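You operate a simulated robot arm through the tools that you are given. There is no shell and no other tool. Be economical: measure what you need, move in short steps, check, and stop when the job is done.

You run a simulated two-armed robot. Do the job below in one go: nothing can be reset, and whatever is moved stays where it is left.

JOB
Run the 10 ml barrel at 7 ml/h till the alarm, then lay it in the barrel tray.
Fine: it is in the pump on the small bench; switch the pump off after the alarm; leave its clamp up and its pusher drawn out.

It is judged by the outcome, as a careful person would: the job done as asked, and still so three seconds after it is handed in. It fails if anything else is knocked over, pushed out of place, dropped, spilled or broken.

ROBOT AND FRAMES
Two 6-joint arms with two-finger grippers on one trunk, on a base that drives. Base frame: it is fixed to the floor where the robot stands at the start and does not move with it; the origin is under the middle of the robot, x ahead of it, y to its left, z up; the surface under the hand at the start is at about z = 880. Units: mm, degrees, N and s.
The left shoulder is at the start at [61, 143, 900], the right one opposite. With the tool pointing down near the work surface each hand reaches from about 280 to 700 mm from the robot's upright axis, wherever it stands, measured 20 degrees to its own side. Places, roughly: barrel tray [800, -100, 900]; clamp [600, -100, 900]; pusher [600, 0, 900]. Payload 2.45 kg a hand.
Tool frame (each hand has its own): the origin (TCP) lies between the finger pads and is the grasp point; the fingertips stand 26 mm ahead of it; z points along the fingers, y is the line along which they close. Largest opening 96 mm; the body of the gripper starts 69 mm behind the TCP.
Orientation is that of the tool frame in the base frame, as a unit quaternion [x, y, z, w]. With the fingers straight down and closing along the base's y, the tool's x points along the base's -x, its y along +y and its z along -z.

CONTROLS
- The arms move only by the tool servo_tool. It takes "left_plan", "right_plan" or both (then of equal length, played together; a hand with none holds still); each is a list of rows, each a list of 7 numbers: the opening, from 0 (shut) to 1 (fully open), then the shift along the tool's x, y, z in units of 50 mm (1.0 is 50 mm), then the turn, a rotation vector about the tool's x, y, z in units of 8 degrees (1.0 is 8 degrees). In form: [[jaw, dx, dy, dz, rx, ry, rz], ...]. A call has 1 to 8 rows; each row shifts and turns the commanded pose from where the row before left it, along the tool's axes as they then stand. A call with a number of a shift or a turn outside -1 to 1 is refused whole. A row lasts 0.2 s, in which the tool goes at most 50 mm and 8.6 degrees; a call with a longer step from one row to the next is refused whole, and so is a gripper value outside its range. Where a pose cannot be reached the arm comes as near as it can. A force on the tool above 90 N (or 10 N above the force at the start of the call, whichever is more), or a blocked arm, ends the call early, and 0.2 s more pass. Each finger halts on what it meets, pressing with about 39 N; the grip force reading is that of the motor and also rises with nothing between the fingers. The clock runs only during rows and for 0.2 s after the last one: add rows that do not move to give the fingers time. It gives the time, the measured TCP pose, the force on the tool (base axes), the opening and the grip force at its end, in the units of the frame above (readings bear some noise), with the torque about the TCP (base axes, N m) and any sound that the robot's microphone picked up.
- Cameras (640 x 400 px; columns grow to the right, rows downward): "scene" is now at [142.1, -18, 1514.4]; the picture's right is [-0.21, -0.98, 0.00], its down [-0.65, 0.14, -0.75] and it looks along [0.73, -0.16, -0.67] (base axes); focal length 250 px, centre (320, 200). "left" rides on the left gripper at [82, -3, -98] in its tool frame; the picture's right is [0.04, 1.00, 0.00], its down [-0.73, 0.03, -0.68] and it looks along [-0.68, 0.03, 0.73] (tool axes); focal length 256 px, centre (320, 200). "right" rides on the right gripper at [82, 3, -98] in its tool frame; the picture's right is [-0.04, 1.00, 0.00], its down [-0.73, -0.03, -0.68] and it looks along [-0.68, -0.03, 0.73] (tool axes); focal length 256 px, centre (320, 200). There is no depth. A picture from a camera that has moved, and an enlarged one, comes with that camera's place and axes in the base frame and with its lens.
- camera(camera): a new picture of that camera. It takes no simulated time.
- lift_body(by): slides the trunk up (or, below 0, down) by that many mm; the arms and the scene camera ride with it, the base frame stays. It gives what a move gives, with no picture.
- base_move(legs): drives the robot by 1 to 6 legs, each [ahead, turn to the left] in mm and degrees, along the robot's own axes; the way and the turn of a leg run together, so that a leg with both is an arc; at most 1500 mm and 180 degrees a leg. The arms and the cameras ride along, it lands a little off, and it stops where it bumps. It gives what a move gives.
- head_to(pan, tilt): turns the head with the scene camera to pan (to the left, within 86 degrees either way) and tilt (down, from -29 to 69), counted from straight ahead of the robot. It gives what a move gives.
- enlarge(camera, box): a new picture of the part [left, top, right, bottom] of that camera's present view, enlarged. It takes no simulated time.
- close_job(): hands the job in; it is judged then, once.

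Go step by step. Nothing tells you exact positions but the pictures and the camera data: compare them with the known pose of the tool, close in by small moves and look again before you grip or let go. The budget is 120 turns and 108 pictures, counting those below and the enlarged ones. Unless the task says otherwise, let go and move clear before handing in, and close with one line.

The tools are called after "Request:" by a JSON object that holds its "method" and its "body". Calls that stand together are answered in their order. servo_tool: Moves the arms, as the interface text tells. Its arguments: {"type":"object","properties":{"left_plan":{"type":"array","items":{"type":"array","items":{"type":"number"}}},"right_plan":{"type":"array","items":{"type":"array","items":{"type":"number"}}}},"required":[]} The other tools are called the same way: lift_body (by) slides the trunk up or down; base_move (legs) drives the base; head_to (pan, tilt) turns the head that bears the scene camera; camera (camera) takes a picture; enlarge (camera, box) takes an enlarged picture of a part of a camera's view; close_job () hands the job in.

At the start:

```text
time_s: 0.0
left_eef_pos: [430.9, 80.1, 1265.7]
left_orientation: [0.0, 1.0, 0.001, 0.001]
left_force: [-0.4, -0.4, -0.4]
left_wrist_torque: [0.0, -0.01, -0.01]
left_grip_width: 96.3
left_grip_force: 0.0
right_eef_pos: [468.7, -358.5, 1183.6]
right_orientation: [-0.001, 1.0, 0.0, -0.001]
right_force: [0.9, 0.9, -0.8]
right_wrist_torque: [-0.02, -0.02, -0.02]
right_grip_width: 96.1
right_grip_force: 0.1
trunk travel left (down, up): [-525.0, 65.0]
robot x, y, heading: [-0.1, 2.6, -0.1]
head pan, tilt: [-12.0, 41.7]
```

scene: 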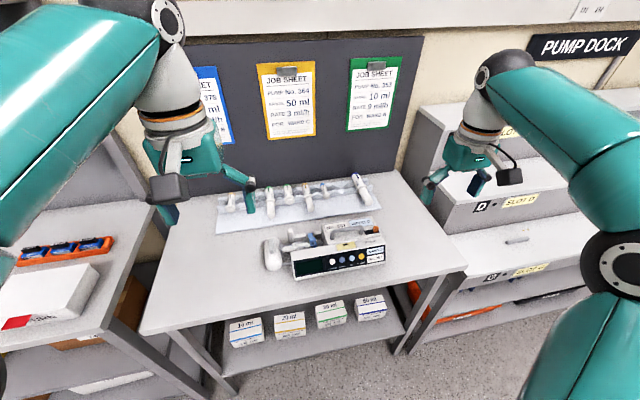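
right: 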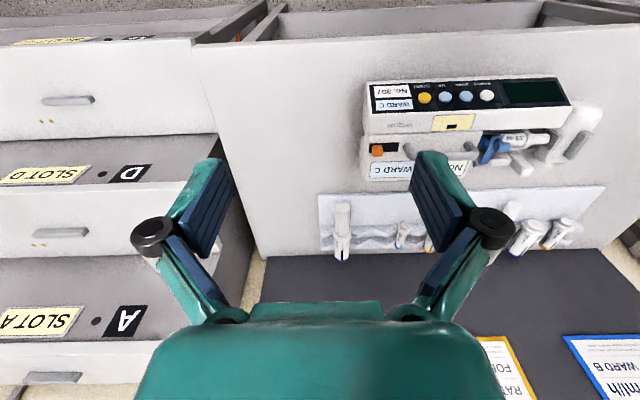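
left: 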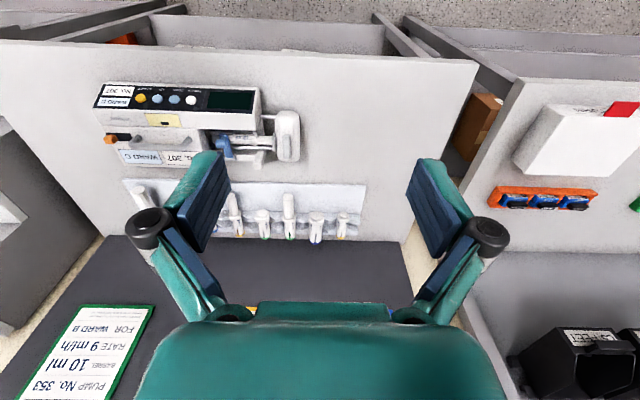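

I see a small bench ahead with a syringe pump and, behind it, a rack of barrels (the tray). I'll look closer at both first.

Request:
{"method": "enlarge", "body": {"camera": "scene", "box": [250, 200, 400, 290]}}

Request:
{"method": "enlarge", "body": {"camera": "left", "box": [80, 70, 380, 250]}}

Request:
{"method": "enlarge", "body": {"camera": "right", "box": [310, 60, 630, 270]}}

Request:
{"method": "enlarge", "body": {"camera": "scene", "box": [180, 40, 420, 240]}}

```text
4.27 times, centred on (325, 245) of scene
camera zoom: at [142.1, -18.0, 1514.4], right [-0.21, -0.98, 0.0], down [-0.65, 0.14, -0.75], along [0.73, -0.16, -0.67], focal length 1067 px, centre (299, 8)
```

zoom: 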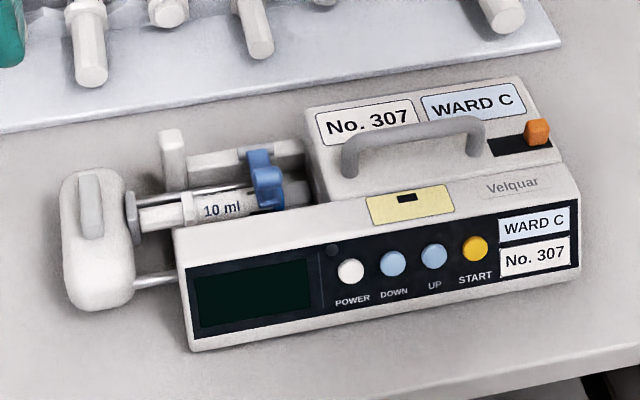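

```text
2.13 times, centred on (230, 160) of left
camera zoom: at [348.0, 77.3, 1362.8], right [-0.04, 1.0, 0.0], down [0.73, 0.03, 0.68], along [0.68, 0.03, -0.73], focal length 546 px, centre (512, 285)
```

zoom: 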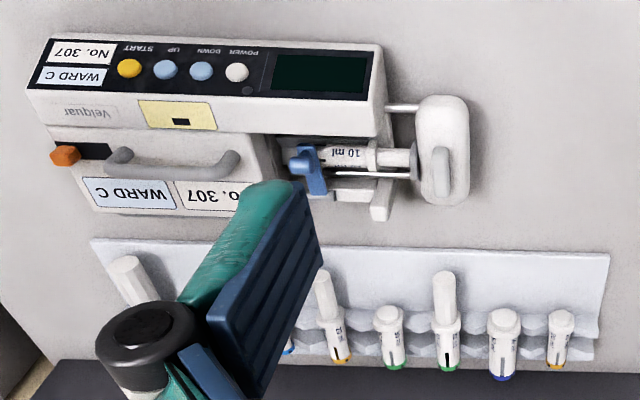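

```text
1.90 times, centred on (470, 165) of right
camera zoom: at [387.8, -355.7, 1283.0], right [0.04, 1.0, 0.0], down [0.73, -0.03, 0.68], along [0.68, -0.03, -0.73], focal length 488 px, centre (34, 267)
```

zoom: 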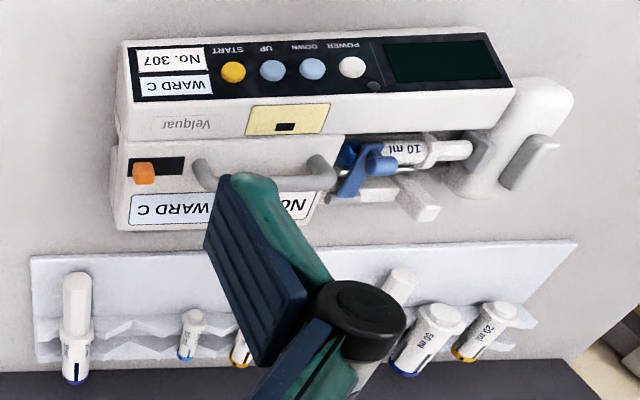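

```text
2.00 times, centred on (300, 140) of scene
camera zoom: at [142.1, -18.0, 1514.4], right [-0.21, -0.98, 0.0], down [-0.65, 0.14, -0.75], along [0.73, -0.16, -0.67], focal length 500 px, centre (360, 320)
```

zoom: 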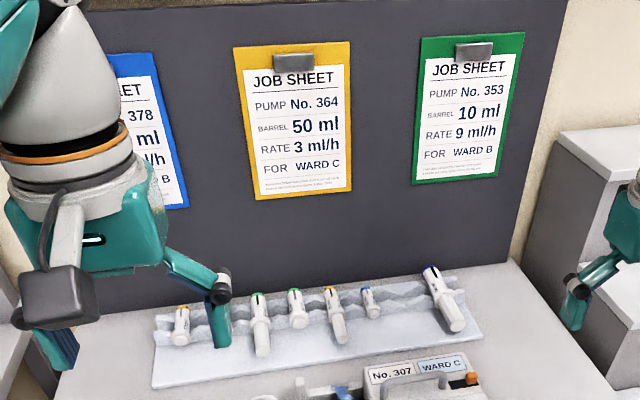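

Next I move the right hand back and down, in front of the pump, to see the panel close up.

Request:
{"method": "servo_tool", "body": {"right_plan": [[1, 0.356, 0.632, 0.52, 0, 0, 0], [1, 0.356, 0.632, 0.52, 0, 0, 0], [1, 0.356, 0.632, 0.52, 0, 0, 0], [1, 0.356, 0.632, 0.52, 0, 0, 0], [1, 0.356, 0.632, 0.52, 0, 0, 0]]}}

Request:
{"method": "camera", "body": {"camera": "right"}}

```text
time_s: 1.2
left_eef_pos: [430.5, 80.2, 1265.6]
left_orientation: [0.0, 1.0, 0.0, 0.0]
left_force: [-0.4, -0.6, -0.5]
left_wrist_torque: [-0.02, -0.02, -0.02]
left_grip_width: 96.1
left_grip_force: 0.1
right_eef_pos: [378.4, -200.2, 1055.7]
right_orientation: [0.0, 1.0, 0.001, 0.0]
right_force: [0.4, -0.2, -0.2]
right_wrist_torque: [0.0, 0.01, 0.0]
right_grip_width: 95.8
right_grip_force: 0.1
trunk travel left (down, up): [-525.0, 65.0]
robot x, y, heading: [2.2, 0.7, 0.0]
head pan, tilt: [-12.0, 41.7]
```

```text
100 pictures are left
camera right: at [297.5, -196.7, 1154.2], right [0.04, 1.0, 0.0], down [0.73, -0.03, 0.68], along [0.68, -0.03, -0.73], focal length 256 px, centre (320, 200)
```

right: 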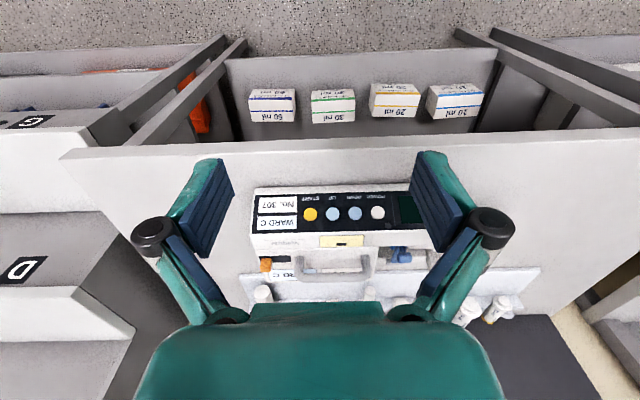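

Request:
{"method": "enlarge", "body": {"camera": "right", "box": [230, 170, 450, 310]}}

Request:
{"method": "enlarge", "body": {"camera": "scene", "box": [250, 200, 400, 290]}}

```text
2.86 times, centred on (340, 240) of right
camera zoom: at [297.5, -196.7, 1154.2], right [0.04, 1.0, 0.0], down [0.73, -0.03, 0.68], along [0.68, -0.03, -0.73], focal length 731 px, centre (263, 86)
```

zoom: 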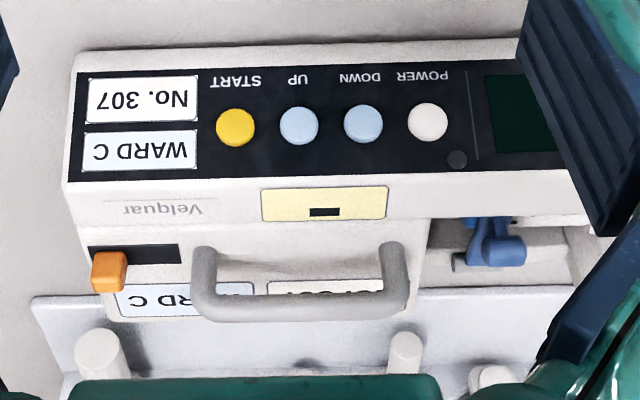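

```text
4.27 times, centred on (325, 245) of scene
camera zoom: at [141.8, -17.4, 1514.4], right [-0.21, -0.98, 0.0], down [-0.65, 0.14, -0.75], along [0.73, -0.16, -0.67], focal length 1067 px, centre (299, 8)
```

zoom: 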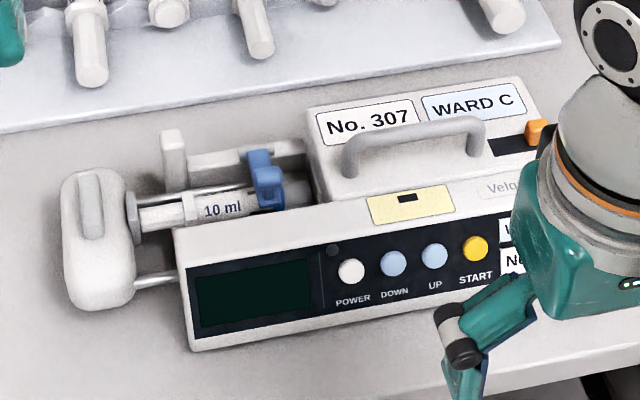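

Request:
{"method": "enlarge", "body": {"camera": "right", "box": [245, 230, 375, 275]}}

Request:
{"method": "enlarge", "body": {"camera": "scene", "box": [262, 225, 330, 280]}}

```text
4.92 times, centred on (310, 252) of right
camera zoom: at [297.5, -196.7, 1154.2], right [0.04, 1.0, 0.0], down [0.73, -0.03, 0.68], along [0.68, -0.03, -0.73], focal length 1260 px, centre (369, -58)
```

zoom: 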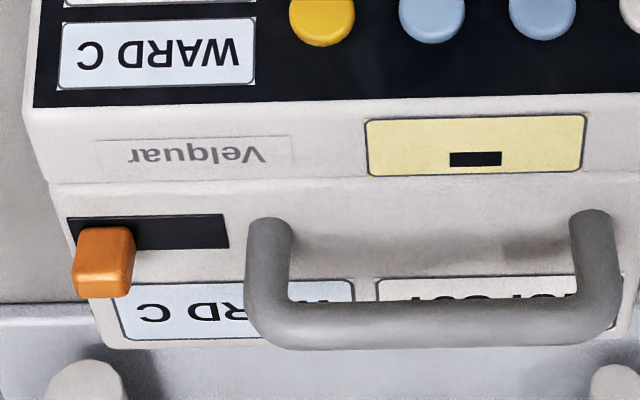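

```text
7.27 times, centred on (296, 252) of scene
camera zoom: at [141.8, -17.4, 1514.4], right [-0.21, -0.98, 0.0], down [-0.65, 0.14, -0.75], along [0.73, -0.16, -0.67], focal length 1819 px, centre (494, -182)
```

zoom: 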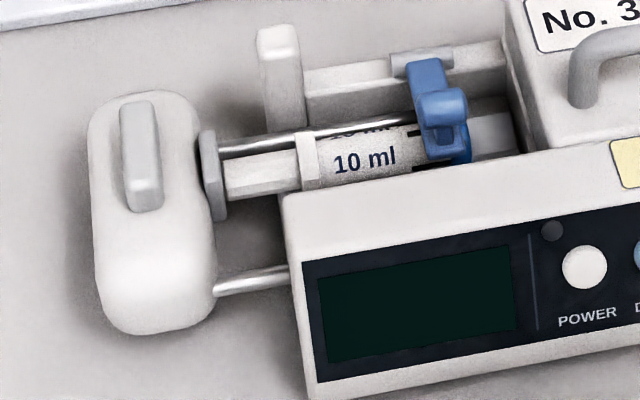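

The panel slopes about 30°, with POWER near (526,-136,932) and START near (522,-218,936). I'll tilt the closed right hand to the panel's normal and hover over POWER.

Request:
{"method": "servo_tool", "body": {"right_plan": [[0.0, 0, 0, 0, 0, -0.94, 0], [0.0, 0, 0, 0, 0, -0.94, 0], [0.0, 0, 0, 0, 0, -0.94, 0], [0.0, 0, 0, 0, 0, -0.93, 0], [0, -0.33, 0.32, 0.526, 0, 0, 0], [0, -0.33, 0.32, 0.526, 0, 0, 0], [0, -0.33, 0.32, 0.526, 0, 0, 0], [0, -0.33, 0.32, 0.526, 0, 0, 0]]}}

Request:
{"method": "camera", "body": {"camera": "right"}}

Request:
{"method": "enlarge", "body": {"camera": "scene", "box": [250, 200, 400, 290]}}

```text
time_s: 3.0
left_eef_pos: [431.1, 81.0, 1264.9]
left_orientation: [0.0, 1.0, 0.0, -0.001]
left_force: [0.1, 0.6, 0.3]
left_wrist_torque: [-0.01, 0.02, 0.03]
left_grip_width: 96.0
left_grip_force: 0.1
right_eef_pos: [489.9, -136.2, 994.7]
right_orientation: [0.0, 0.966, -0.001, 0.259]
right_force: [0.8, 0.0, -0.3]
right_wrist_torque: [0.03, 0.01, 0.0]
right_grip_width: 0.0
right_grip_force: 28.9
trunk travel left (down, up): [-525.0, 65.0]
robot x, y, heading: [-3.1, -1.0, 0.1]
head pan, tilt: [-12.0, 41.7]
```

```text
95 pictures are left
camera right: at [370.8, -133.3, 1040.8], right [0.03, 1.0, 0.02], down [0.3, -0.03, 0.95], along [0.95, -0.03, -0.3], focal length 256 px, centre (320, 200)
```

right: 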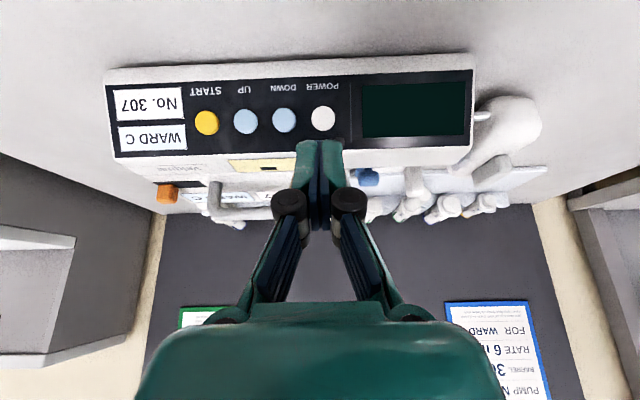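

```text
4.27 times, centred on (325, 245) of scene
camera zoom: at [143.0, -17.7, 1514.2], right [-0.21, -0.98, 0.0], down [-0.65, 0.14, -0.75], along [0.73, -0.16, -0.67], focal length 1067 px, centre (299, 8)
```

zoom: 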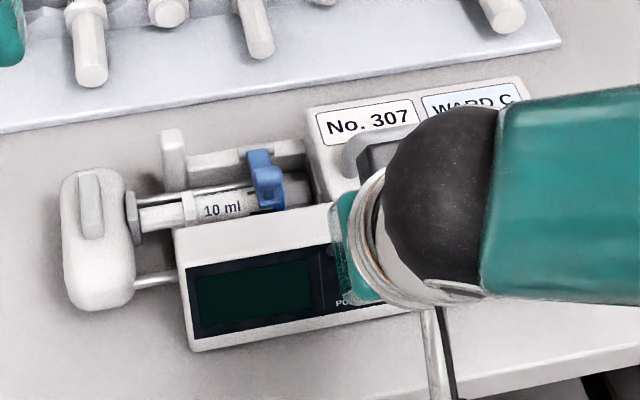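

I want a true side view of the pump to learn the panel slope and the clamp shape. I'll turn the left hand so that its camera looks along -y.

Request:
{"method": "servo_tool", "body": {"left_plan": [[1, 0, 0, 0, 0, 0, 0.94], [1, 0, 0, 0, 0, 0, 0.94], [1, 0, 0, 0, 0, 0, 0.94], [1, 0, 0, 0, 0, 0, 0.94], [1, 0, 0, 0, 0, 0, 0.94], [1, 0, 0, 0, 0, 0, 0.94], [1, 0, 0, 0, 0, 0, 0.94], [1, 0, 0, 0, 0, 0, 0.94]]}}

Request:
{"method": "servo_tool", "body": {"left_plan": [[1, 0, 0, 0, 0, 0, 0.93], [1, 0, 0, 0, 0, 0, 0.93], [1, 0, 0, 0, 0, 0, 0.93], [1, 0, 0, 0, 0, 0, 0.93], [1, 0, 0, 0, 0, -1, 0], [1, 0, 0, 0, 0, -1, 0], [1, 0, 0, 0, 0, -1, 0], [1, 0, 0, 0, 0, -1, 0]]}}

Request:
{"method": "servo_tool", "body": {"left_plan": [[1, 0, 0, 0, 0, -1, 0], [1, 0.667, 0.33, 0.594, 0, 0, 0], [1, 0.667, 0.33, 0.594, 0, 0, 0], [1, 0.667, 0.33, 0.594, 0, 0, 0], [1, 0.667, 0.33, 0.594, 0, 0, 0], [1, 0.667, 0.33, 0.594, 0, 0, 0], [1, 0.667, 0.33, 0.594, 0, 0, 0]]}}

Request:
{"method": "camera", "body": {"camera": "left"}}

```text
time_s: 4.8
left_eef_pos: [430.1, 81.0, 1264.9]
left_orientation: [0.502, 0.865, 0.0, 0.0]
left_force: [-0.5, 0.1, 0.0]
left_wrist_torque: [0.0, 0.02, 0.04]
left_grip_width: 96.0
left_grip_force: 0.1
right_eef_pos: [487.6, -137.0, 996.2]
right_orientation: [0.0, 0.966, 0.001, 0.258]
right_force: [0.5, 0.2, 1.0]
right_wrist_torque: [0.0, -0.01, 0.02]
right_grip_width: 0.0
right_grip_force: 28.2
trunk travel left (down, up): [-525.0, 65.0]
robot x, y, heading: [-2.2, 2.4, -0.2]
head pan, tilt: [-12.0, 41.7]
```

```text
time_s: 6.6
left_eef_pos: [430.2, 80.4, 1266.7]
left_orientation: [0.679, 0.68, -0.195, 0.196]
left_force: [0.5, -0.3, -0.1]
left_wrist_torque: [-0.02, -0.01, 0.01]
left_grip_width: 96.1
left_grip_force: 0.0
right_eef_pos: [488.9, -135.8, 996.8]
right_orientation: [-0.001, 0.966, 0.0, 0.26]
right_force: [-0.8, -0.1, 0.4]
right_wrist_torque: [0.01, -0.01, -0.01]
right_grip_width: 0.0
right_grip_force: 28.6
trunk travel left (down, up): [-525.0, 65.0]
robot x, y, heading: [-0.4, 2.0, -0.0]
head pan, tilt: [-12.0, 41.7]
```

```text
time_s: 8.2
left_eef_pos: [531.2, 120.3, 998.3]
left_orientation: [0.664, 0.665, -0.242, 0.242]
left_force: [0.6, 0.0, 1.1]
left_wrist_torque: [0.02, 0.02, -0.01]
left_grip_width: 95.8
left_grip_force: 0.1
right_eef_pos: [489.8, -135.9, 995.7]
right_orientation: [0.0, 0.966, 0.0, 0.258]
right_force: [0.8, -0.1, -0.3]
right_wrist_torque: [-0.01, 0.0, -0.02]
right_grip_width: 0.0
right_grip_force: 29.2
trunk travel left (down, up): [-525.0, 65.0]
robot x, y, heading: [2.5, -0.1, 0.1]
head pan, tilt: [-12.0, 41.7]
```

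```text
93 pictures are left
camera left: at [526.9, 245.9, 1020.7], right [1.0, 0.03, -0.03], down [0.03, -0.13, 0.99], along [0.03, -0.99, -0.13], focal length 256 px, centre (320, 200)
```

left: 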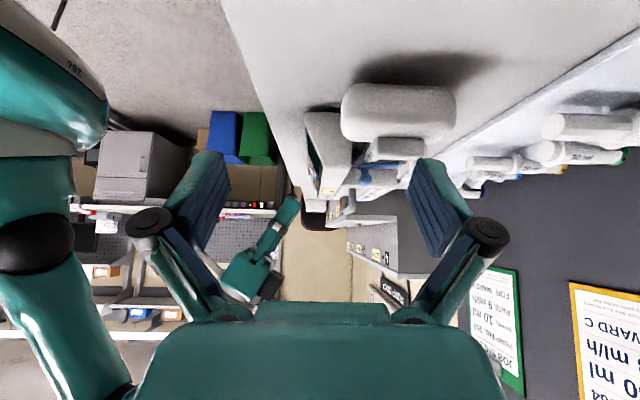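

Request:
{"method": "enlarge", "body": {"camera": "left", "box": [270, 70, 470, 230]}}

```text
2.50 times, centred on (370, 150) of left
camera zoom: at [526.9, 245.9, 1020.7], right [1.0, 0.03, -0.03], down [0.03, -0.13, 0.99], along [0.03, -0.99, -0.13], focal length 640 px, centre (195, 325)
```

zoom: 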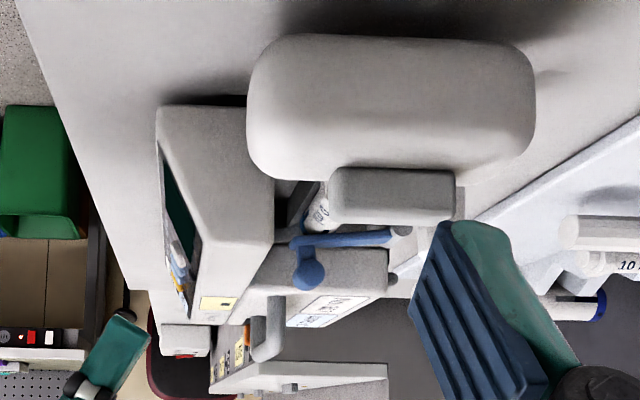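

The side view shows a steep panel, running from (517, z904) to (536, z947). I tilt the finger to 45° and hover in front of POWER, watching from the left camera.

Request:
{"method": "servo_tool", "body": {"right_plan": [[0, 0, 0, 0, 0, -0.94, 0], [0, 0, 0, 0, 0, -0.94, 0], [0, 0.74, 0, 0.3, 0, 0, 0], [0, 0, 0, 0, 0, 0, 0]]}}

Request:
{"method": "enlarge", "body": {"camera": "left", "box": [230, 70, 430, 230]}}

Request:
{"method": "enlarge", "body": {"camera": "right", "box": [160, 50, 480, 250]}}

```text
time_s: 9.2
left_eef_pos: [530.0, 119.1, 999.6]
left_orientation: [0.664, 0.665, -0.241, 0.242]
left_force: [0.9, 0.1, 0.1]
left_wrist_torque: [0.01, 0.01, -0.01]
left_grip_width: 95.9
left_grip_force: 0.0
right_eef_pos: [473.6, -136.8, 959.5]
right_orientation: [-0.001, 0.924, 0.0, 0.383]
right_force: [0.4, -0.3, -0.8]
right_wrist_torque: [0.0, -0.01, -0.02]
right_grip_width: 0.0
right_grip_force: 28.5
trunk travel left (down, up): [-525.0, 65.0]
robot x, y, heading: [-1.1, -0.7, -0.2]
head pan, tilt: [-12.0, 41.7]
```

```text
2.50 times, centred on (330, 150) of left
camera zoom: at [525.2, 245.3, 1022.2], right [1.0, 0.03, -0.03], down [0.03, -0.13, 0.99], along [0.03, -0.99, -0.13], focal length 640 px, centre (295, 325)
```

zoom: 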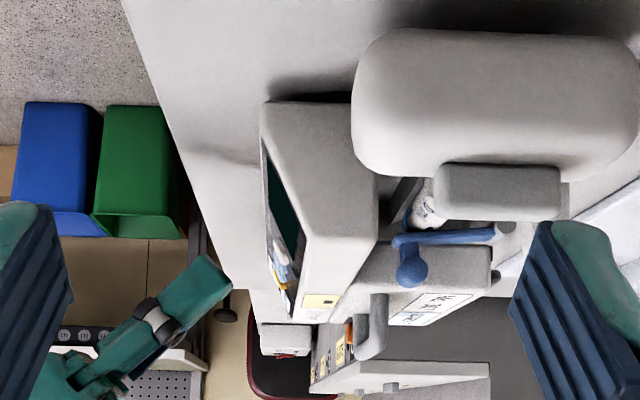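

```text
2.00 times, centred on (320, 150) of right
camera zoom: at [346.6, -133.8, 971.9], right [0.03, 1.0, 0.03], down [0.04, -0.03, 1.0], along [1.0, -0.03, -0.04], focal length 512 px, centre (320, 300)
```

zoom: 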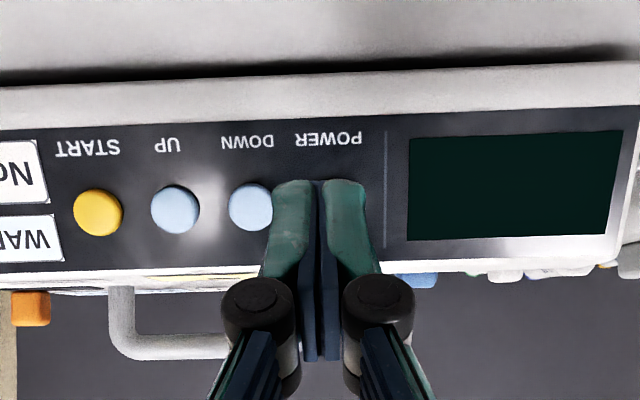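

Request:
{"method": "servo_tool", "body": {"right_plan": [[0, 0, 0, 0.3, 0, 0, 0], [0, 0, 0, 0.1, 0, 0, 0], [0, 0, 0, 0.06, 0, 0, 0]]}}

Request:
{"method": "camera", "body": {"camera": "right"}}

```text
time_s: 10.0
left_eef_pos: [530.5, 119.0, 999.8]
left_orientation: [0.664, 0.664, -0.243, 0.242]
left_force: [-0.4, 1.4, 0.0]
left_wrist_torque: [-0.01, 0.0, 0.0]
left_grip_width: 96.0
left_grip_force: 0.0
right_eef_pos: [489.3, -136.2, 942.9]
right_orientation: [0.0, 0.924, 0.001, 0.383]
right_force: [-0.2, -1.1, 0.0]
right_wrist_torque: [0.02, -0.03, 0.0]
right_grip_width: 0.0
right_grip_force: 28.3
trunk travel left (down, up): [-525.0, 65.0]
robot x, y, heading: [-0.5, -1.3, -0.0]
head pan, tilt: [-12.0, 41.7]
```

```text
89 pictures are left
camera right: at [363.4, -133.7, 955.7], right [0.03, 1.0, 0.03], down [0.04, -0.03, 1.0], along [1.0, -0.03, -0.04], focal length 256 px, centre (320, 200)
```

right: 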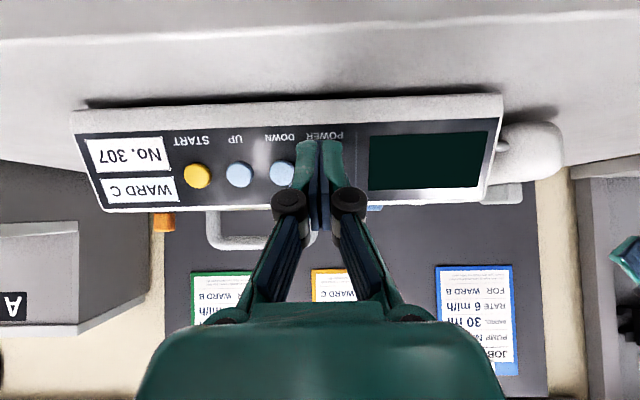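

Request:
{"method": "servo_tool", "body": {"right_plan": [[0, 0, 0, 0.06, 0, 0, 0], [0, 0, 0, 0.06, 0, 0, 0]]}}

Request:
{"method": "servo_tool", "body": {"right_plan": [[0, 0, 0, 0.04, 0, 0, 0], [0, 0, 0, 0, 0, 0, 0]]}}

Request:
{"method": "camera", "body": {"camera": "right"}}

```text
time_s: 10.6
left_eef_pos: [530.2, 119.3, 999.2]
left_orientation: [0.664, 0.665, -0.241, 0.242]
left_force: [-0.2, -0.5, 0.4]
left_wrist_torque: [0.02, -0.01, 0.01]
left_grip_width: 95.8
left_grip_force: 0.1
right_eef_pos: [493.6, -136.6, 938.4]
right_orientation: [0.001, 0.924, 0.0, 0.382]
right_force: [-0.3, -0.4, -0.5]
right_wrist_torque: [-0.03, 0.0, -0.03]
right_grip_width: 0.0
right_grip_force: 28.7
trunk travel left (down, up): [-525.0, 65.0]
robot x, y, heading: [-0.6, 0.5, -0.2]
head pan, tilt: [-12.0, 41.7]
```

```text
time_s: 11.2
left_eef_pos: [529.8, 119.6, 1000.1]
left_orientation: [0.664, 0.665, -0.242, 0.242]
left_force: [1.0, 0.2, -0.4]
left_wrist_torque: [0.02, 0.0, 0.03]
left_grip_width: 95.9
left_grip_force: 0.0
right_eef_pos: [494.9, -136.4, 935.5]
right_orientation: [0.0, 0.924, 0.0, 0.383]
right_force: [-0.5, -0.9, -0.1]
right_wrist_torque: [-0.01, -0.01, -0.02]
right_grip_width: 0.0
right_grip_force: 28.5
trunk travel left (down, up): [-525.0, 65.0]
robot x, y, heading: [-0.3, 4.0, 0.0]
head pan, tilt: [-12.0, 41.7]
```

```text
88 pictures are left
camera right: at [368.9, -133.8, 949.9], right [0.03, 1.0, 0.03], down [0.04, -0.03, 1.0], along [1.0, -0.03, -0.04], focal length 256 px, centre (320, 200)
```

right: 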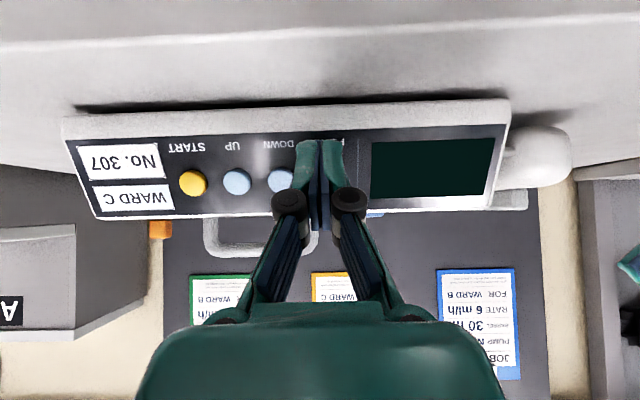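

Request:
{"method": "servo_tool", "body": {"right_plan": [[0, -0.12, 0, 0, 0, 0, 0], [0, 0, 0, 0, 0, 0, 0]]}}

Request:
{"method": "servo_tool", "body": {"right_plan": [[0, -0.03, 0, 0.03, 0, 0, 0], [0, 0, 0, 0, 0, 0, 0]]}}

Request:
{"method": "enlarge", "body": {"camera": "left", "box": [230, 70, 430, 230]}}

```text
time_s: 11.8
left_eef_pos: [528.8, 120.1, 999.5]
left_orientation: [0.664, 0.665, -0.241, 0.242]
left_force: [0.7, 0.4, -0.2]
left_wrist_torque: [0.02, 0.02, 0.01]
left_grip_width: 96.1
left_grip_force: 0.0
right_eef_pos: [499.3, -136.9, 941.3]
right_orientation: [0.0, 0.924, 0.0, 0.383]
right_force: [-0.7, -0.4, 0.4]
right_wrist_torque: [0.03, 0.02, -0.02]
right_grip_width: 0.3
right_grip_force: 28.6
trunk travel left (down, up): [-525.0, 65.0]
robot x, y, heading: [-3.6, -0.3, 0.1]
head pan, tilt: [-12.0, 41.7]
```

```text
time_s: 12.4
left_eef_pos: [530.2, 120.7, 1000.1]
left_orientation: [0.664, 0.665, -0.241, 0.242]
left_force: [-0.3, -0.1, 0.6]
left_wrist_torque: [0.01, 0.01, 0.01]
left_grip_width: 96.1
left_grip_force: 0.1
right_eef_pos: [501.8, -136.4, 941.4]
right_orientation: [0.001, 0.924, -0.001, 0.383]
right_force: [-1.4, -0.3, -0.9]
right_wrist_torque: [0.0, -0.01, 0.01]
right_grip_width: 0.2
right_grip_force: 28.3
trunk travel left (down, up): [-525.0, 65.0]
robot x, y, heading: [-0.4, -2.4, 0.1]
head pan, tilt: [-12.0, 41.7]
```

```text
2.50 times, centred on (330, 150) of left
camera zoom: at [525.6, 245.3, 1022.0], right [1.0, 0.03, -0.03], down [0.03, -0.13, 0.99], along [0.03, -0.99, -0.13], focal length 640 px, centre (295, 325)
```

zoom: 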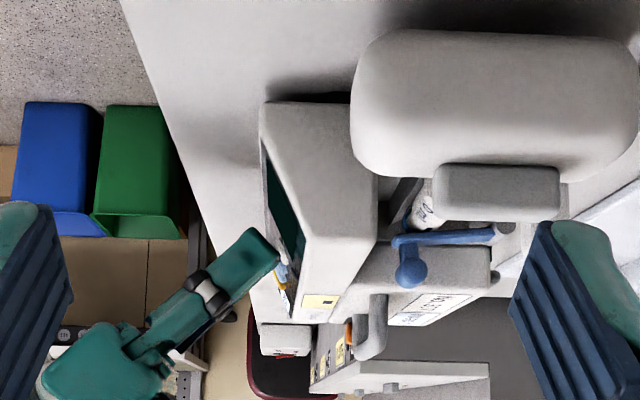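

Request:
{"method": "servo_tool", "body": {"right_plan": [[0, -0.04, 0, 0.04, 0, 0, 0], [0, 0, 0, 0, 0, 0, 0]]}}

Request:
{"method": "servo_tool", "body": {"right_plan": [[0, -0.04, 0, 0.04, 0, 0, 0], [0, 0, 0, 0, 0, 0, 0]]}}

Request:
{"method": "camera", "body": {"camera": "right"}}

```text
time_s: 13.0
left_eef_pos: [529.2, 119.5, 999.8]
left_orientation: [0.664, 0.665, -0.242, 0.242]
left_force: [0.7, 0.2, 0.3]
left_wrist_torque: [0.0, -0.03, 0.0]
left_grip_width: 95.8
left_grip_force: 0.1
right_eef_pos: [503.5, -135.9, 941.6]
right_orientation: [-0.001, 0.924, 0.001, 0.382]
right_force: [-4.1, -0.3, 0.3]
right_wrist_torque: [0.0, -0.01, -0.01]
right_grip_width: 5.7
right_grip_force: 28.7
trunk travel left (down, up): [-525.0, 65.0]
robot x, y, heading: [-2.0, 1.0, 0.1]
head pan, tilt: [-12.0, 41.7]
heard: click
```

```text
time_s: 13.6
left_eef_pos: [528.7, 119.8, 999.8]
left_orientation: [0.664, 0.665, -0.241, 0.243]
left_force: [0.4, -0.1, 0.5]
left_wrist_torque: [0.04, 0.02, 0.01]
left_grip_width: 96.4
left_grip_force: 0.0
right_eef_pos: [505.0, -136.0, 942.8]
right_orientation: [-0.001, 0.924, 0.001, 0.382]
right_force: [-11.9, 1.0, 2.3]
right_wrist_torque: [-0.01, 0.01, 0.02]
right_grip_width: 5.9
right_grip_force: 28.3
trunk travel left (down, up): [-525.0, 65.0]
robot x, y, heading: [-2.5, 0.0, 0.1]
head pan, tilt: [-12.0, 41.7]
```

```text
86 pictures are left
camera right: at [379.3, -133.4, 954.8], right [0.03, 1.0, 0.03], down [0.04, -0.03, 1.0], along [1.0, -0.03, -0.04], focal length 256 px, centre (320, 200)
```

right: 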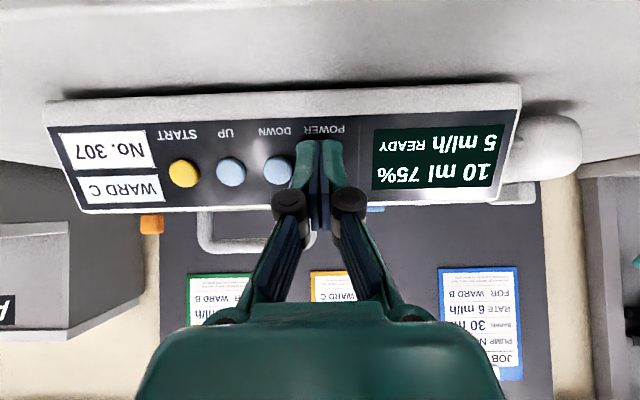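

POWER worked: the display shows "10 ml 75%, 5 ml/h READY". Now I back off and shift over to UP, near y -189.

Request:
{"method": "servo_tool", "body": {"right_plan": [[0, 0.17, 0, -0.17, 0, 0, 0], [0, 0, -0.54, 0, 0, 0, 0], [0, 0, -0.53, 0, 0, 0, 0], [0, 0, 0, 0, 0, 0, 0]]}}

Request:
{"method": "camera", "body": {"camera": "right"}}

Request:
{"method": "enlarge", "body": {"camera": "left", "box": [230, 70, 430, 230]}}

```text
time_s: 14.6
left_eef_pos: [530.1, 120.5, 999.0]
left_orientation: [0.664, 0.665, -0.242, 0.242]
left_force: [0.5, -0.7, 0.1]
left_wrist_torque: [0.03, -0.01, 0.02]
left_grip_width: 96.0
left_grip_force: 0.1
right_eef_pos: [496.1, -190.1, 942.1]
right_orientation: [0.0, 0.924, 0.0, 0.383]
right_force: [0.3, 0.4, 0.8]
right_wrist_torque: [0.01, 0.03, 0.01]
right_grip_width: 0.0
right_grip_force: 28.6
trunk travel left (down, up): [-525.0, 65.0]
robot x, y, heading: [2.2, -2.1, 0.3]
head pan, tilt: [-12.0, 41.7]
```

```text
85 pictures are left
camera right: at [369.3, -186.9, 954.6], right [0.03, 1.0, 0.03], down [0.04, -0.03, 1.0], along [1.0, -0.03, -0.04], focal length 256 px, centre (320, 200)
```

right: 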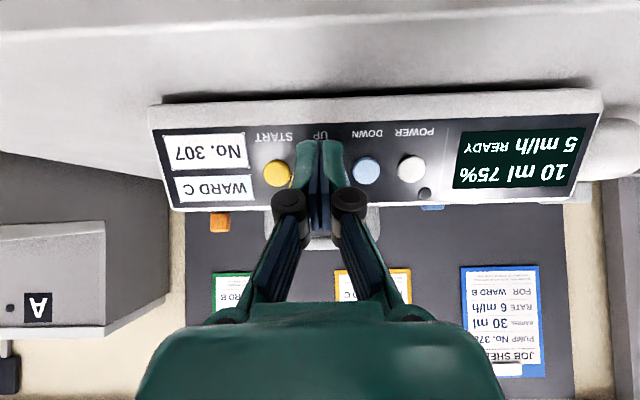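

```text
2.50 times, centred on (330, 150) of left
camera zoom: at [525.8, 245.5, 1021.8], right [1.0, 0.03, -0.03], down [0.03, -0.13, 0.99], along [0.03, -0.99, -0.13], focal length 640 px, centre (295, 325)
```

zoom: 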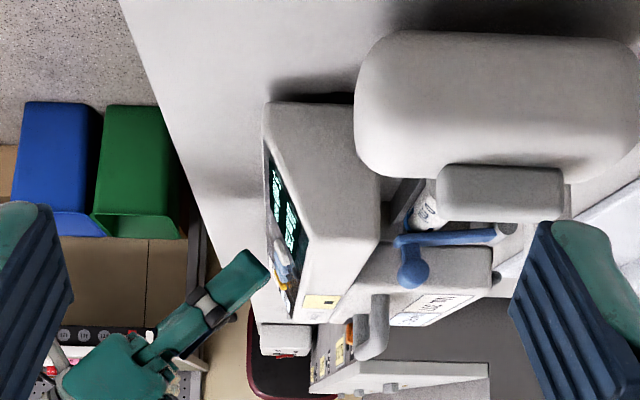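

Request:
{"method": "servo_tool", "body": {"right_plan": [[0, -0.085, 0, 0.085, 0, 0, 0], [0, 0, 0, 0, 0, 0, 0]]}}

Request:
{"method": "servo_tool", "body": {"right_plan": [[0, -0.025, 0, 0.025, 0, 0, 0]]}}

```text
time_s: 15.2
left_eef_pos: [529.5, 119.7, 998.9]
left_orientation: [0.664, 0.665, -0.241, 0.242]
left_force: [-0.2, 0.5, -0.7]
left_wrist_torque: [0.0, -0.01, 0.01]
left_grip_width: 95.8
left_grip_force: 0.0
right_eef_pos: [502.4, -189.1, 942.8]
right_orientation: [0.0, 0.924, -0.001, 0.382]
right_force: [-0.4, 1.0, 1.0]
right_wrist_torque: [-0.01, -0.02, 0.0]
right_grip_width: 5.9
right_grip_force: 28.7
trunk travel left (down, up): [-525.0, 65.0]
robot x, y, heading: [-0.1, 1.6, 0.1]
head pan, tilt: [-12.0, 41.7]
```

```text
time_s: 15.6
left_eef_pos: [529.4, 119.7, 999.8]
left_orientation: [0.664, 0.665, -0.242, 0.242]
left_force: [-0.1, 0.7, -0.4]
left_wrist_torque: [-0.01, -0.02, -0.04]
left_grip_width: 95.8
left_grip_force: 0.1
right_eef_pos: [503.6, -190.4, 942.5]
right_orientation: [-0.001, 0.924, 0.0, 0.383]
right_force: [-0.9, -0.5, 0.3]
right_wrist_torque: [0.01, 0.01, 0.0]
right_grip_width: 5.9
right_grip_force: 28.6
trunk travel left (down, up): [-525.0, 65.0]
robot x, y, heading: [0.2, -0.2, -0.1]
head pan, tilt: [-12.0, 41.7]
heard: click
```

Request:
{"method": "servo_tool", "body": {"right_plan": [[0, 0.085, 0, -0.085, 0, 0, 0], [0, 0, 0, 0, 0, 0, 0]]}}

Request:
{"method": "enlarge", "body": {"camera": "right", "box": [240, 90, 600, 220]}}

```text
time_s: 16.2
left_eef_pos: [529.6, 119.4, 999.3]
left_orientation: [0.664, 0.665, -0.242, 0.242]
left_force: [0.2, -0.3, 0.2]
left_wrist_torque: [0.0, 0.01, 0.01]
left_grip_width: 96.0
left_grip_force: 0.1
right_eef_pos: [497.8, -190.0, 942.3]
right_orientation: [0.0, 0.924, 0.001, 0.382]
right_force: [-1.0, -0.7, -0.4]
right_wrist_torque: [0.0, 0.0, 0.0]
right_grip_width: 0.0
right_grip_force: 28.5
trunk travel left (down, up): [-525.0, 65.0]
robot x, y, heading: [0.5, 0.6, -0.0]
head pan, tilt: [-12.0, 41.7]
```

```text
1.78 times, centred on (420, 155) of right
camera zoom: at [371.3, -186.9, 954.6], right [0.03, 1.0, 0.03], down [0.04, -0.03, 1.0], along [1.0, -0.03, -0.04], focal length 455 px, centre (142, 280)
```

zoom: 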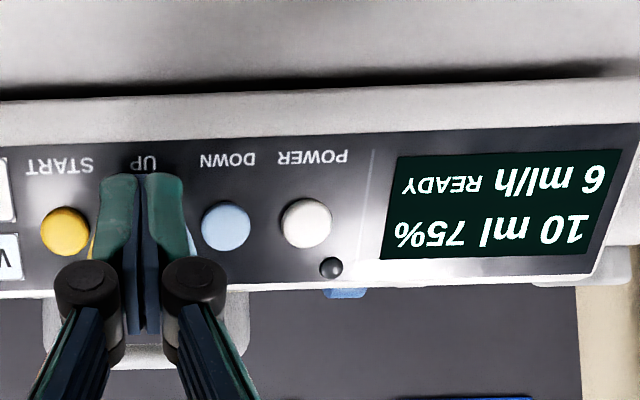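

One press of UP took it to 6 ml/h. I press once more.

Request:
{"method": "servo_tool", "body": {"right_plan": [[0, -0.085, 0, 0.085, 0, 0, 0], [0, -0.01, 0, 0.01, 0, 0, 0]]}}

Request:
{"method": "servo_tool", "body": {"right_plan": [[0, 0.14, 0, -0.14, 0, 0, 0], [0, 0, 0, 0, 0, 0, 0]]}}

Request:
{"method": "enlarge", "body": {"camera": "right", "box": [240, 90, 600, 220]}}

```text
time_s: 16.8
left_eef_pos: [530.5, 120.1, 999.4]
left_orientation: [0.664, 0.665, -0.242, 0.242]
left_force: [0.8, 0.7, -0.8]
left_wrist_torque: [-0.01, -0.01, 0.01]
left_grip_width: 95.9
left_grip_force: 0.1
right_eef_pos: [503.9, -188.8, 942.4]
right_orientation: [0.0, 0.924, 0.0, 0.383]
right_force: [-1.6, 0.2, -0.2]
right_wrist_torque: [0.01, 0.02, 0.01]
right_grip_width: 5.9
right_grip_force: 28.4
trunk travel left (down, up): [-525.0, 65.0]
robot x, y, heading: [0.4, 0.8, -0.1]
head pan, tilt: [-12.0, 41.7]
heard: click
```

```text
time_s: 17.4
left_eef_pos: [529.8, 120.7, 999.6]
left_orientation: [0.664, 0.665, -0.242, 0.241]
left_force: [-0.4, -1.6, -0.2]
left_wrist_torque: [0.0, 0.03, 0.01]
left_grip_width: 96.0
left_grip_force: 0.1
right_eef_pos: [494.5, -190.5, 941.4]
right_orientation: [0.0, 0.924, 0.001, 0.382]
right_force: [-0.7, -0.8, -0.4]
right_wrist_torque: [0.02, -0.03, -0.02]
right_grip_width: 0.0
right_grip_force: 28.3
trunk travel left (down, up): [-525.0, 65.0]
robot x, y, heading: [4.1, 2.5, 0.1]
head pan, tilt: [-12.0, 41.7]
```

```text
1.78 times, centred on (420, 155) of right
camera zoom: at [367.8, -186.9, 954.4], right [0.03, 1.0, 0.03], down [0.04, -0.03, 1.0], along [1.0, -0.03, -0.04], focal length 455 px, centre (142, 280)
```

zoom: 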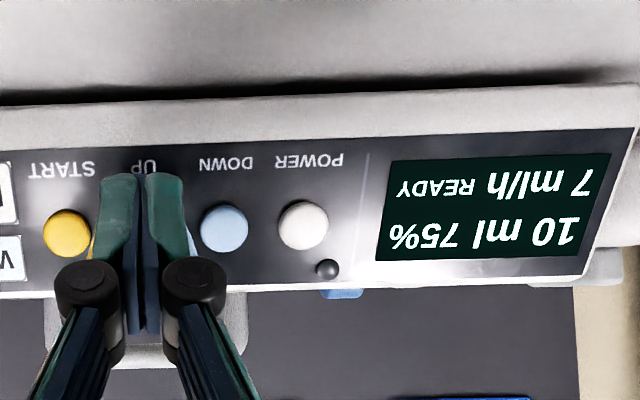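

The rate is 7 ml/h, READY. Next is START, 27 mm to the robot's right.

Request:
{"method": "servo_tool", "body": {"right_plan": [[0, 0, -0.54, 0, 0, 0, 0], [0, -0.1, 0, 0.1, 0, 0, 0], [0, 0, 0, 0, 0, 0, 0]]}}

Request:
{"method": "servo_tool", "body": {"right_plan": [[0, -0.03, 0, 0.03, 0, 0, 0]]}}

Request:
{"method": "camera", "body": {"camera": "right"}}

```text
time_s: 18.2
left_eef_pos: [529.7, 119.2, 999.7]
left_orientation: [0.664, 0.665, -0.242, 0.242]
left_force: [0.3, 0.7, -0.6]
left_wrist_torque: [-0.02, -0.01, 0.0]
left_grip_width: 96.0
left_grip_force: 0.1
right_eef_pos: [500.8, -217.5, 941.9]
right_orientation: [0.0, 0.924, 0.001, 0.383]
right_force: [0.1, 0.1, -0.3]
right_wrist_torque: [0.01, 0.01, 0.01]
right_grip_width: 0.0
right_grip_force: 28.7
trunk travel left (down, up): [-525.0, 65.0]
robot x, y, heading: [0.6, -1.3, 0.1]
head pan, tilt: [-12.0, 41.7]
```

```text
time_s: 18.6
left_eef_pos: [529.0, 121.1, 999.7]
left_orientation: [0.664, 0.665, -0.243, 0.241]
left_force: [-0.6, 0.0, -0.1]
left_wrist_torque: [0.01, 0.0, 0.0]
left_grip_width: 95.6
left_grip_force: 0.0
right_eef_pos: [503.4, -218.1, 942.4]
right_orientation: [0.0, 0.924, 0.0, 0.382]
right_force: [-0.4, -0.7, 0.5]
right_wrist_torque: [0.02, 0.01, 0.01]
right_grip_width: 6.1
right_grip_force: 28.2
trunk travel left (down, up): [-525.0, 65.0]
robot x, y, heading: [1.5, 0.9, -0.1]
head pan, tilt: [-12.0, 41.7]
```

```text
81 pictures are left
camera right: at [376.4, -214.0, 954.6], right [0.03, 1.0, 0.03], down [0.04, -0.03, 1.0], along [1.0, -0.03, -0.04], focal length 256 px, centre (320, 200)
```

right: 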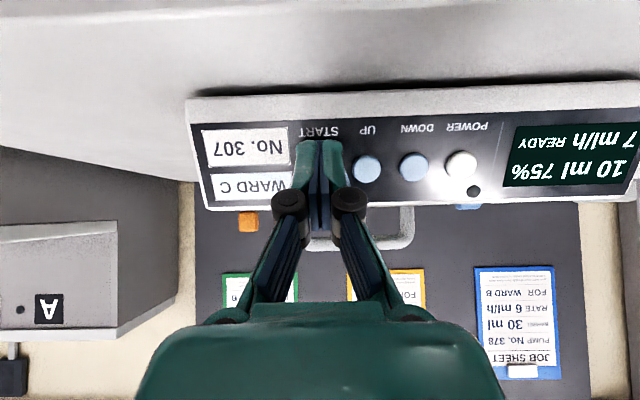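

Request:
{"method": "servo_tool", "body": {"right_plan": [[0, -0.025, 0, 0.025, 0, 0, 0], [0, 0, 0, 0, 0, 0, 0]]}}

Request:
{"method": "camera", "body": {"camera": "right"}}

```text
time_s: 19.2
left_eef_pos: [529.9, 120.1, 999.4]
left_orientation: [0.663, 0.665, -0.242, 0.243]
left_force: [-0.6, -1.2, 0.5]
left_wrist_torque: [0.03, 0.0, 0.01]
left_grip_width: 96.1
left_grip_force: 0.0
right_eef_pos: [503.9, -216.5, 942.3]
right_orientation: [-0.001, 0.924, 0.001, 0.383]
right_force: [-2.7, 0.1, 0.0]
right_wrist_torque: [0.04, 0.01, -0.05]
right_grip_width: 6.1
right_grip_force: 28.4
trunk travel left (down, up): [-525.0, 65.0]
robot x, y, heading: [1.8, -1.6, -0.1]
head pan, tilt: [-12.0, 41.7]
heard: click
```

```text
80 pictures are left
camera right: at [378.2, -213.7, 954.6], right [0.03, 1.0, 0.03], down [0.04, -0.03, 1.0], along [1.0, -0.03, -0.04], focal length 256 px, centre (320, 200)
```

right: 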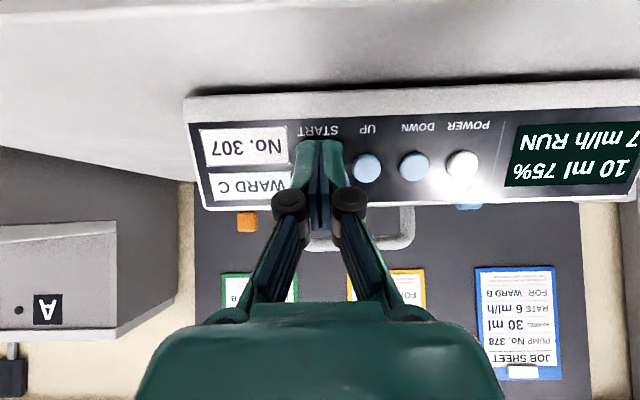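

It is running. I back off, move over in front of POWER and wait, listening for the alarm.

Request:
{"method": "servo_tool", "body": {"right_plan": [[0, 0.17, 0, -0.17, 0, 0, 0], [0, 0, 0.55, 0, 0, 0, 0], [0, 0, 0.54, 0, 0, 0, 0], [0, 0, 0.54, 0, 0, 0, 0], [0, 0, 0, 0, 0, 0, 0], [0, 0, 0, 0, 0, 0, 0], [0, 0, 0, 0, 0, 0, 0], [0, 0, 0, 0, 0, 0, 0]]}}

Request:
{"method": "camera", "body": {"camera": "right"}}

Request:
{"method": "enlarge", "body": {"camera": "scene", "box": [262, 205, 330, 270]}}

```text
time_s: 21.0
left_eef_pos: [530.4, 119.5, 999.4]
left_orientation: [0.664, 0.665, -0.242, 0.242]
left_force: [1.4, 0.3, 0.3]
left_wrist_torque: [0.0, 0.02, 0.01]
left_grip_width: 96.2
left_grip_force: 0.1
right_eef_pos: [492.8, -135.5, 941.6]
right_orientation: [0.0, 0.924, 0.0, 0.383]
right_force: [-0.2, 0.5, 0.6]
right_wrist_torque: [0.02, -0.03, 0.01]
right_grip_width: 0.0
right_grip_force: 28.6
trunk travel left (down, up): [-525.0, 65.0]
robot x, y, heading: [0.8, 2.1, 0.1]
head pan, tilt: [-12.0, 41.7]
```

```text
79 pictures are left
camera right: at [365.6, -132.4, 954.9], right [0.03, 1.0, 0.03], down [0.04, -0.03, 1.0], along [1.0, -0.03, -0.04], focal length 256 px, centre (320, 200)
```

right: 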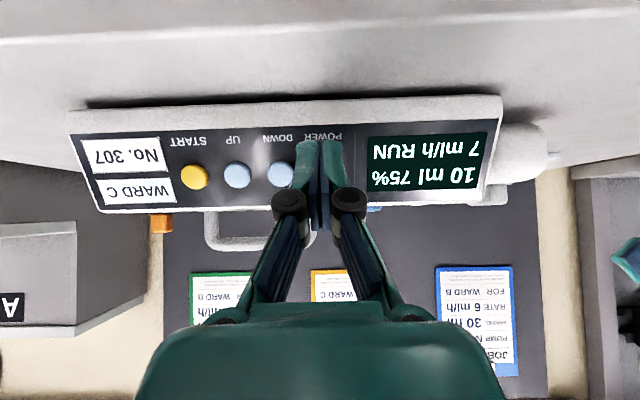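

```text
6.15 times, centred on (296, 238) of scene
camera zoom: at [142.2, -18.0, 1514.3], right [-0.21, -0.98, 0.0], down [-0.65, 0.14, -0.75], along [0.73, -0.16, -0.67], focal length 1539 px, centre (468, -31)
```

zoom: 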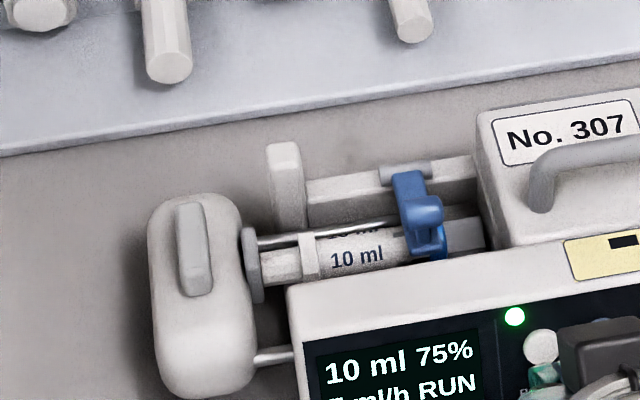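

Running with the green light on. I wait.

Request:
{"method": "servo_tool", "body": {"right_plan": [[0, 0, 0, 0, 0, 0, 0], [0, 0, 0, 0, 0, 0, 0], [0, 0, 0, 0, 0, 0, 0], [0, 0, 0, 0, 0, 0, 0], [0, 0, 0, 0, 0, 0, 0], [0, 0, 0, 0, 0, 0, 0], [0, 0, 0, 0, 0, 0, 0], [0, 0, 0, 0, 0, 0, 0]]}}

Request:
{"method": "servo_tool", "body": {"right_plan": [[0, 0, 0, 0, 0, 0, 0], [0, 0, 0, 0, 0, 0, 0], [0, 0, 0, 0, 0, 0, 0], [0, 0, 0, 0, 0, 0, 0], [0, 0, 0, 0, 0, 0, 0], [0, 0, 0, 0, 0, 0, 0], [0, 0, 0, 0, 0, 0, 0], [0, 0, 0, 0, 0, 0, 0]]}}

Request:
{"method": "servo_tool", "body": {"right_plan": [[0, 0, 0, 0, 0, 0, 0], [0, 0, 0, 0, 0, 0, 0], [0, 0, 0, 0, 0, 0, 0], [0, 0, 0, 0, 0, 0, 0], [0, 0, 0, 0, 0, 0, 0], [0, 0, 0, 0, 0, 0, 0], [0, 0, 0, 0, 0, 0, 0], [0, 0, 0, 0, 0, 0, 0]]}}

Request:
{"method": "servo_tool", "body": {"right_plan": [[0, 0, 0, 0, 0, 0, 0], [0, 0, 0, 0, 0, 0, 0], [0, 0, 0, 0, 0, 0, 0], [0, 0, 0, 0, 0, 0, 0], [0, 0, 0, 0, 0, 0, 0], [0, 0, 0, 0, 0, 0, 0], [0, 0, 0, 0, 0, 0, 0], [0, 0, 0, 0, 0, 0, 0]]}}

Request:
{"method": "enlarge", "body": {"camera": "scene", "box": [262, 205, 330, 270]}}

```text
time_s: 22.8
left_eef_pos: [530.4, 120.4, 999.5]
left_orientation: [0.664, 0.666, -0.24, 0.242]
left_force: [0.9, -0.2, 0.1]
left_wrist_torque: [0.02, 0.0, 0.02]
left_grip_width: 95.9
left_grip_force: 0.0
right_eef_pos: [491.2, -135.9, 942.2]
right_orientation: [0.0, 0.924, 0.0, 0.383]
right_force: [-0.2, -0.2, 0.1]
right_wrist_torque: [0.01, -0.02, 0.03]
right_grip_width: 0.1
right_grip_force: 28.8
trunk travel left (down, up): [-525.0, 65.0]
robot x, y, heading: [-1.2, 4.8, -0.0]
head pan, tilt: [-12.0, 41.7]
```

```text
time_s: 24.6
left_eef_pos: [530.6, 120.0, 1000.2]
left_orientation: [0.664, 0.665, -0.241, 0.242]
left_force: [0.4, -0.5, 1.1]
left_wrist_torque: [-0.01, 0.03, 0.01]
left_grip_width: 95.9
left_grip_force: 0.0
right_eef_pos: [491.6, -136.1, 941.2]
right_orientation: [0.0, 0.924, 0.0, 0.382]
right_force: [0.0, 0.0, -0.2]
right_wrist_torque: [0.02, -0.03, 0.03]
right_grip_width: 0.0
right_grip_force: 28.6
trunk travel left (down, up): [-525.0, 65.0]
robot x, y, heading: [-1.2, 2.3, -0.0]
head pan, tilt: [-12.0, 41.7]
```

```text
time_s: 26.4
left_eef_pos: [528.8, 119.9, 998.8]
left_orientation: [0.664, 0.665, -0.241, 0.243]
left_force: [0.9, 0.7, -0.5]
left_wrist_torque: [0.02, 0.01, -0.01]
left_grip_width: 96.1
left_grip_force: 0.1
right_eef_pos: [491.3, -134.8, 942.9]
right_orientation: [0.0, 0.924, 0.0, 0.383]
right_force: [0.0, 0.2, -0.3]
right_wrist_torque: [0.0, -0.02, -0.01]
right_grip_width: 0.0
right_grip_force: 28.0
trunk travel left (down, up): [-525.0, 65.0]
robot x, y, heading: [1.1, -0.0, 0.2]
head pan, tilt: [-12.0, 41.7]
```

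```text
time_s: 28.2
left_eef_pos: [529.9, 119.3, 998.6]
left_orientation: [0.664, 0.665, -0.242, 0.242]
left_force: [-0.2, 0.2, -0.7]
left_wrist_torque: [-0.01, -0.01, -0.01]
left_grip_width: 96.0
left_grip_force: 0.0
right_eef_pos: [491.7, -135.8, 942.5]
right_orientation: [-0.001, 0.924, 0.0, 0.383]
right_force: [0.2, -1.2, 0.4]
right_wrist_torque: [-0.01, 0.03, -0.03]
right_grip_width: 0.0
right_grip_force: 28.3
trunk travel left (down, up): [-525.0, 65.0]
robot x, y, heading: [2.0, -3.0, -0.1]
head pan, tilt: [-12.0, 41.7]
```

```text
6.15 times, centred on (296, 238) of scene
camera zoom: at [142.2, -18.0, 1514.4], right [-0.21, -0.98, 0.0], down [-0.65, 0.14, -0.75], along [0.73, -0.16, -0.67], focal length 1539 px, centre (468, -31)
```

zoom: 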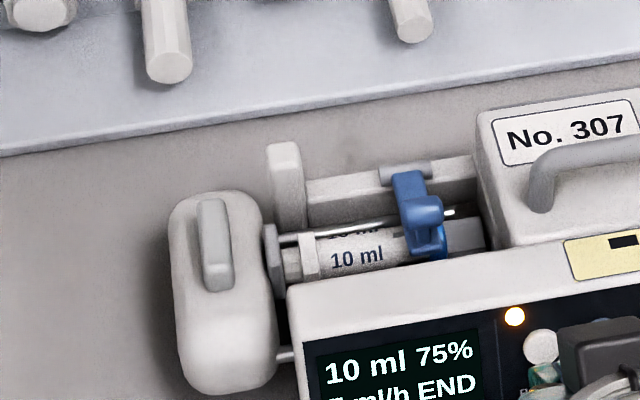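

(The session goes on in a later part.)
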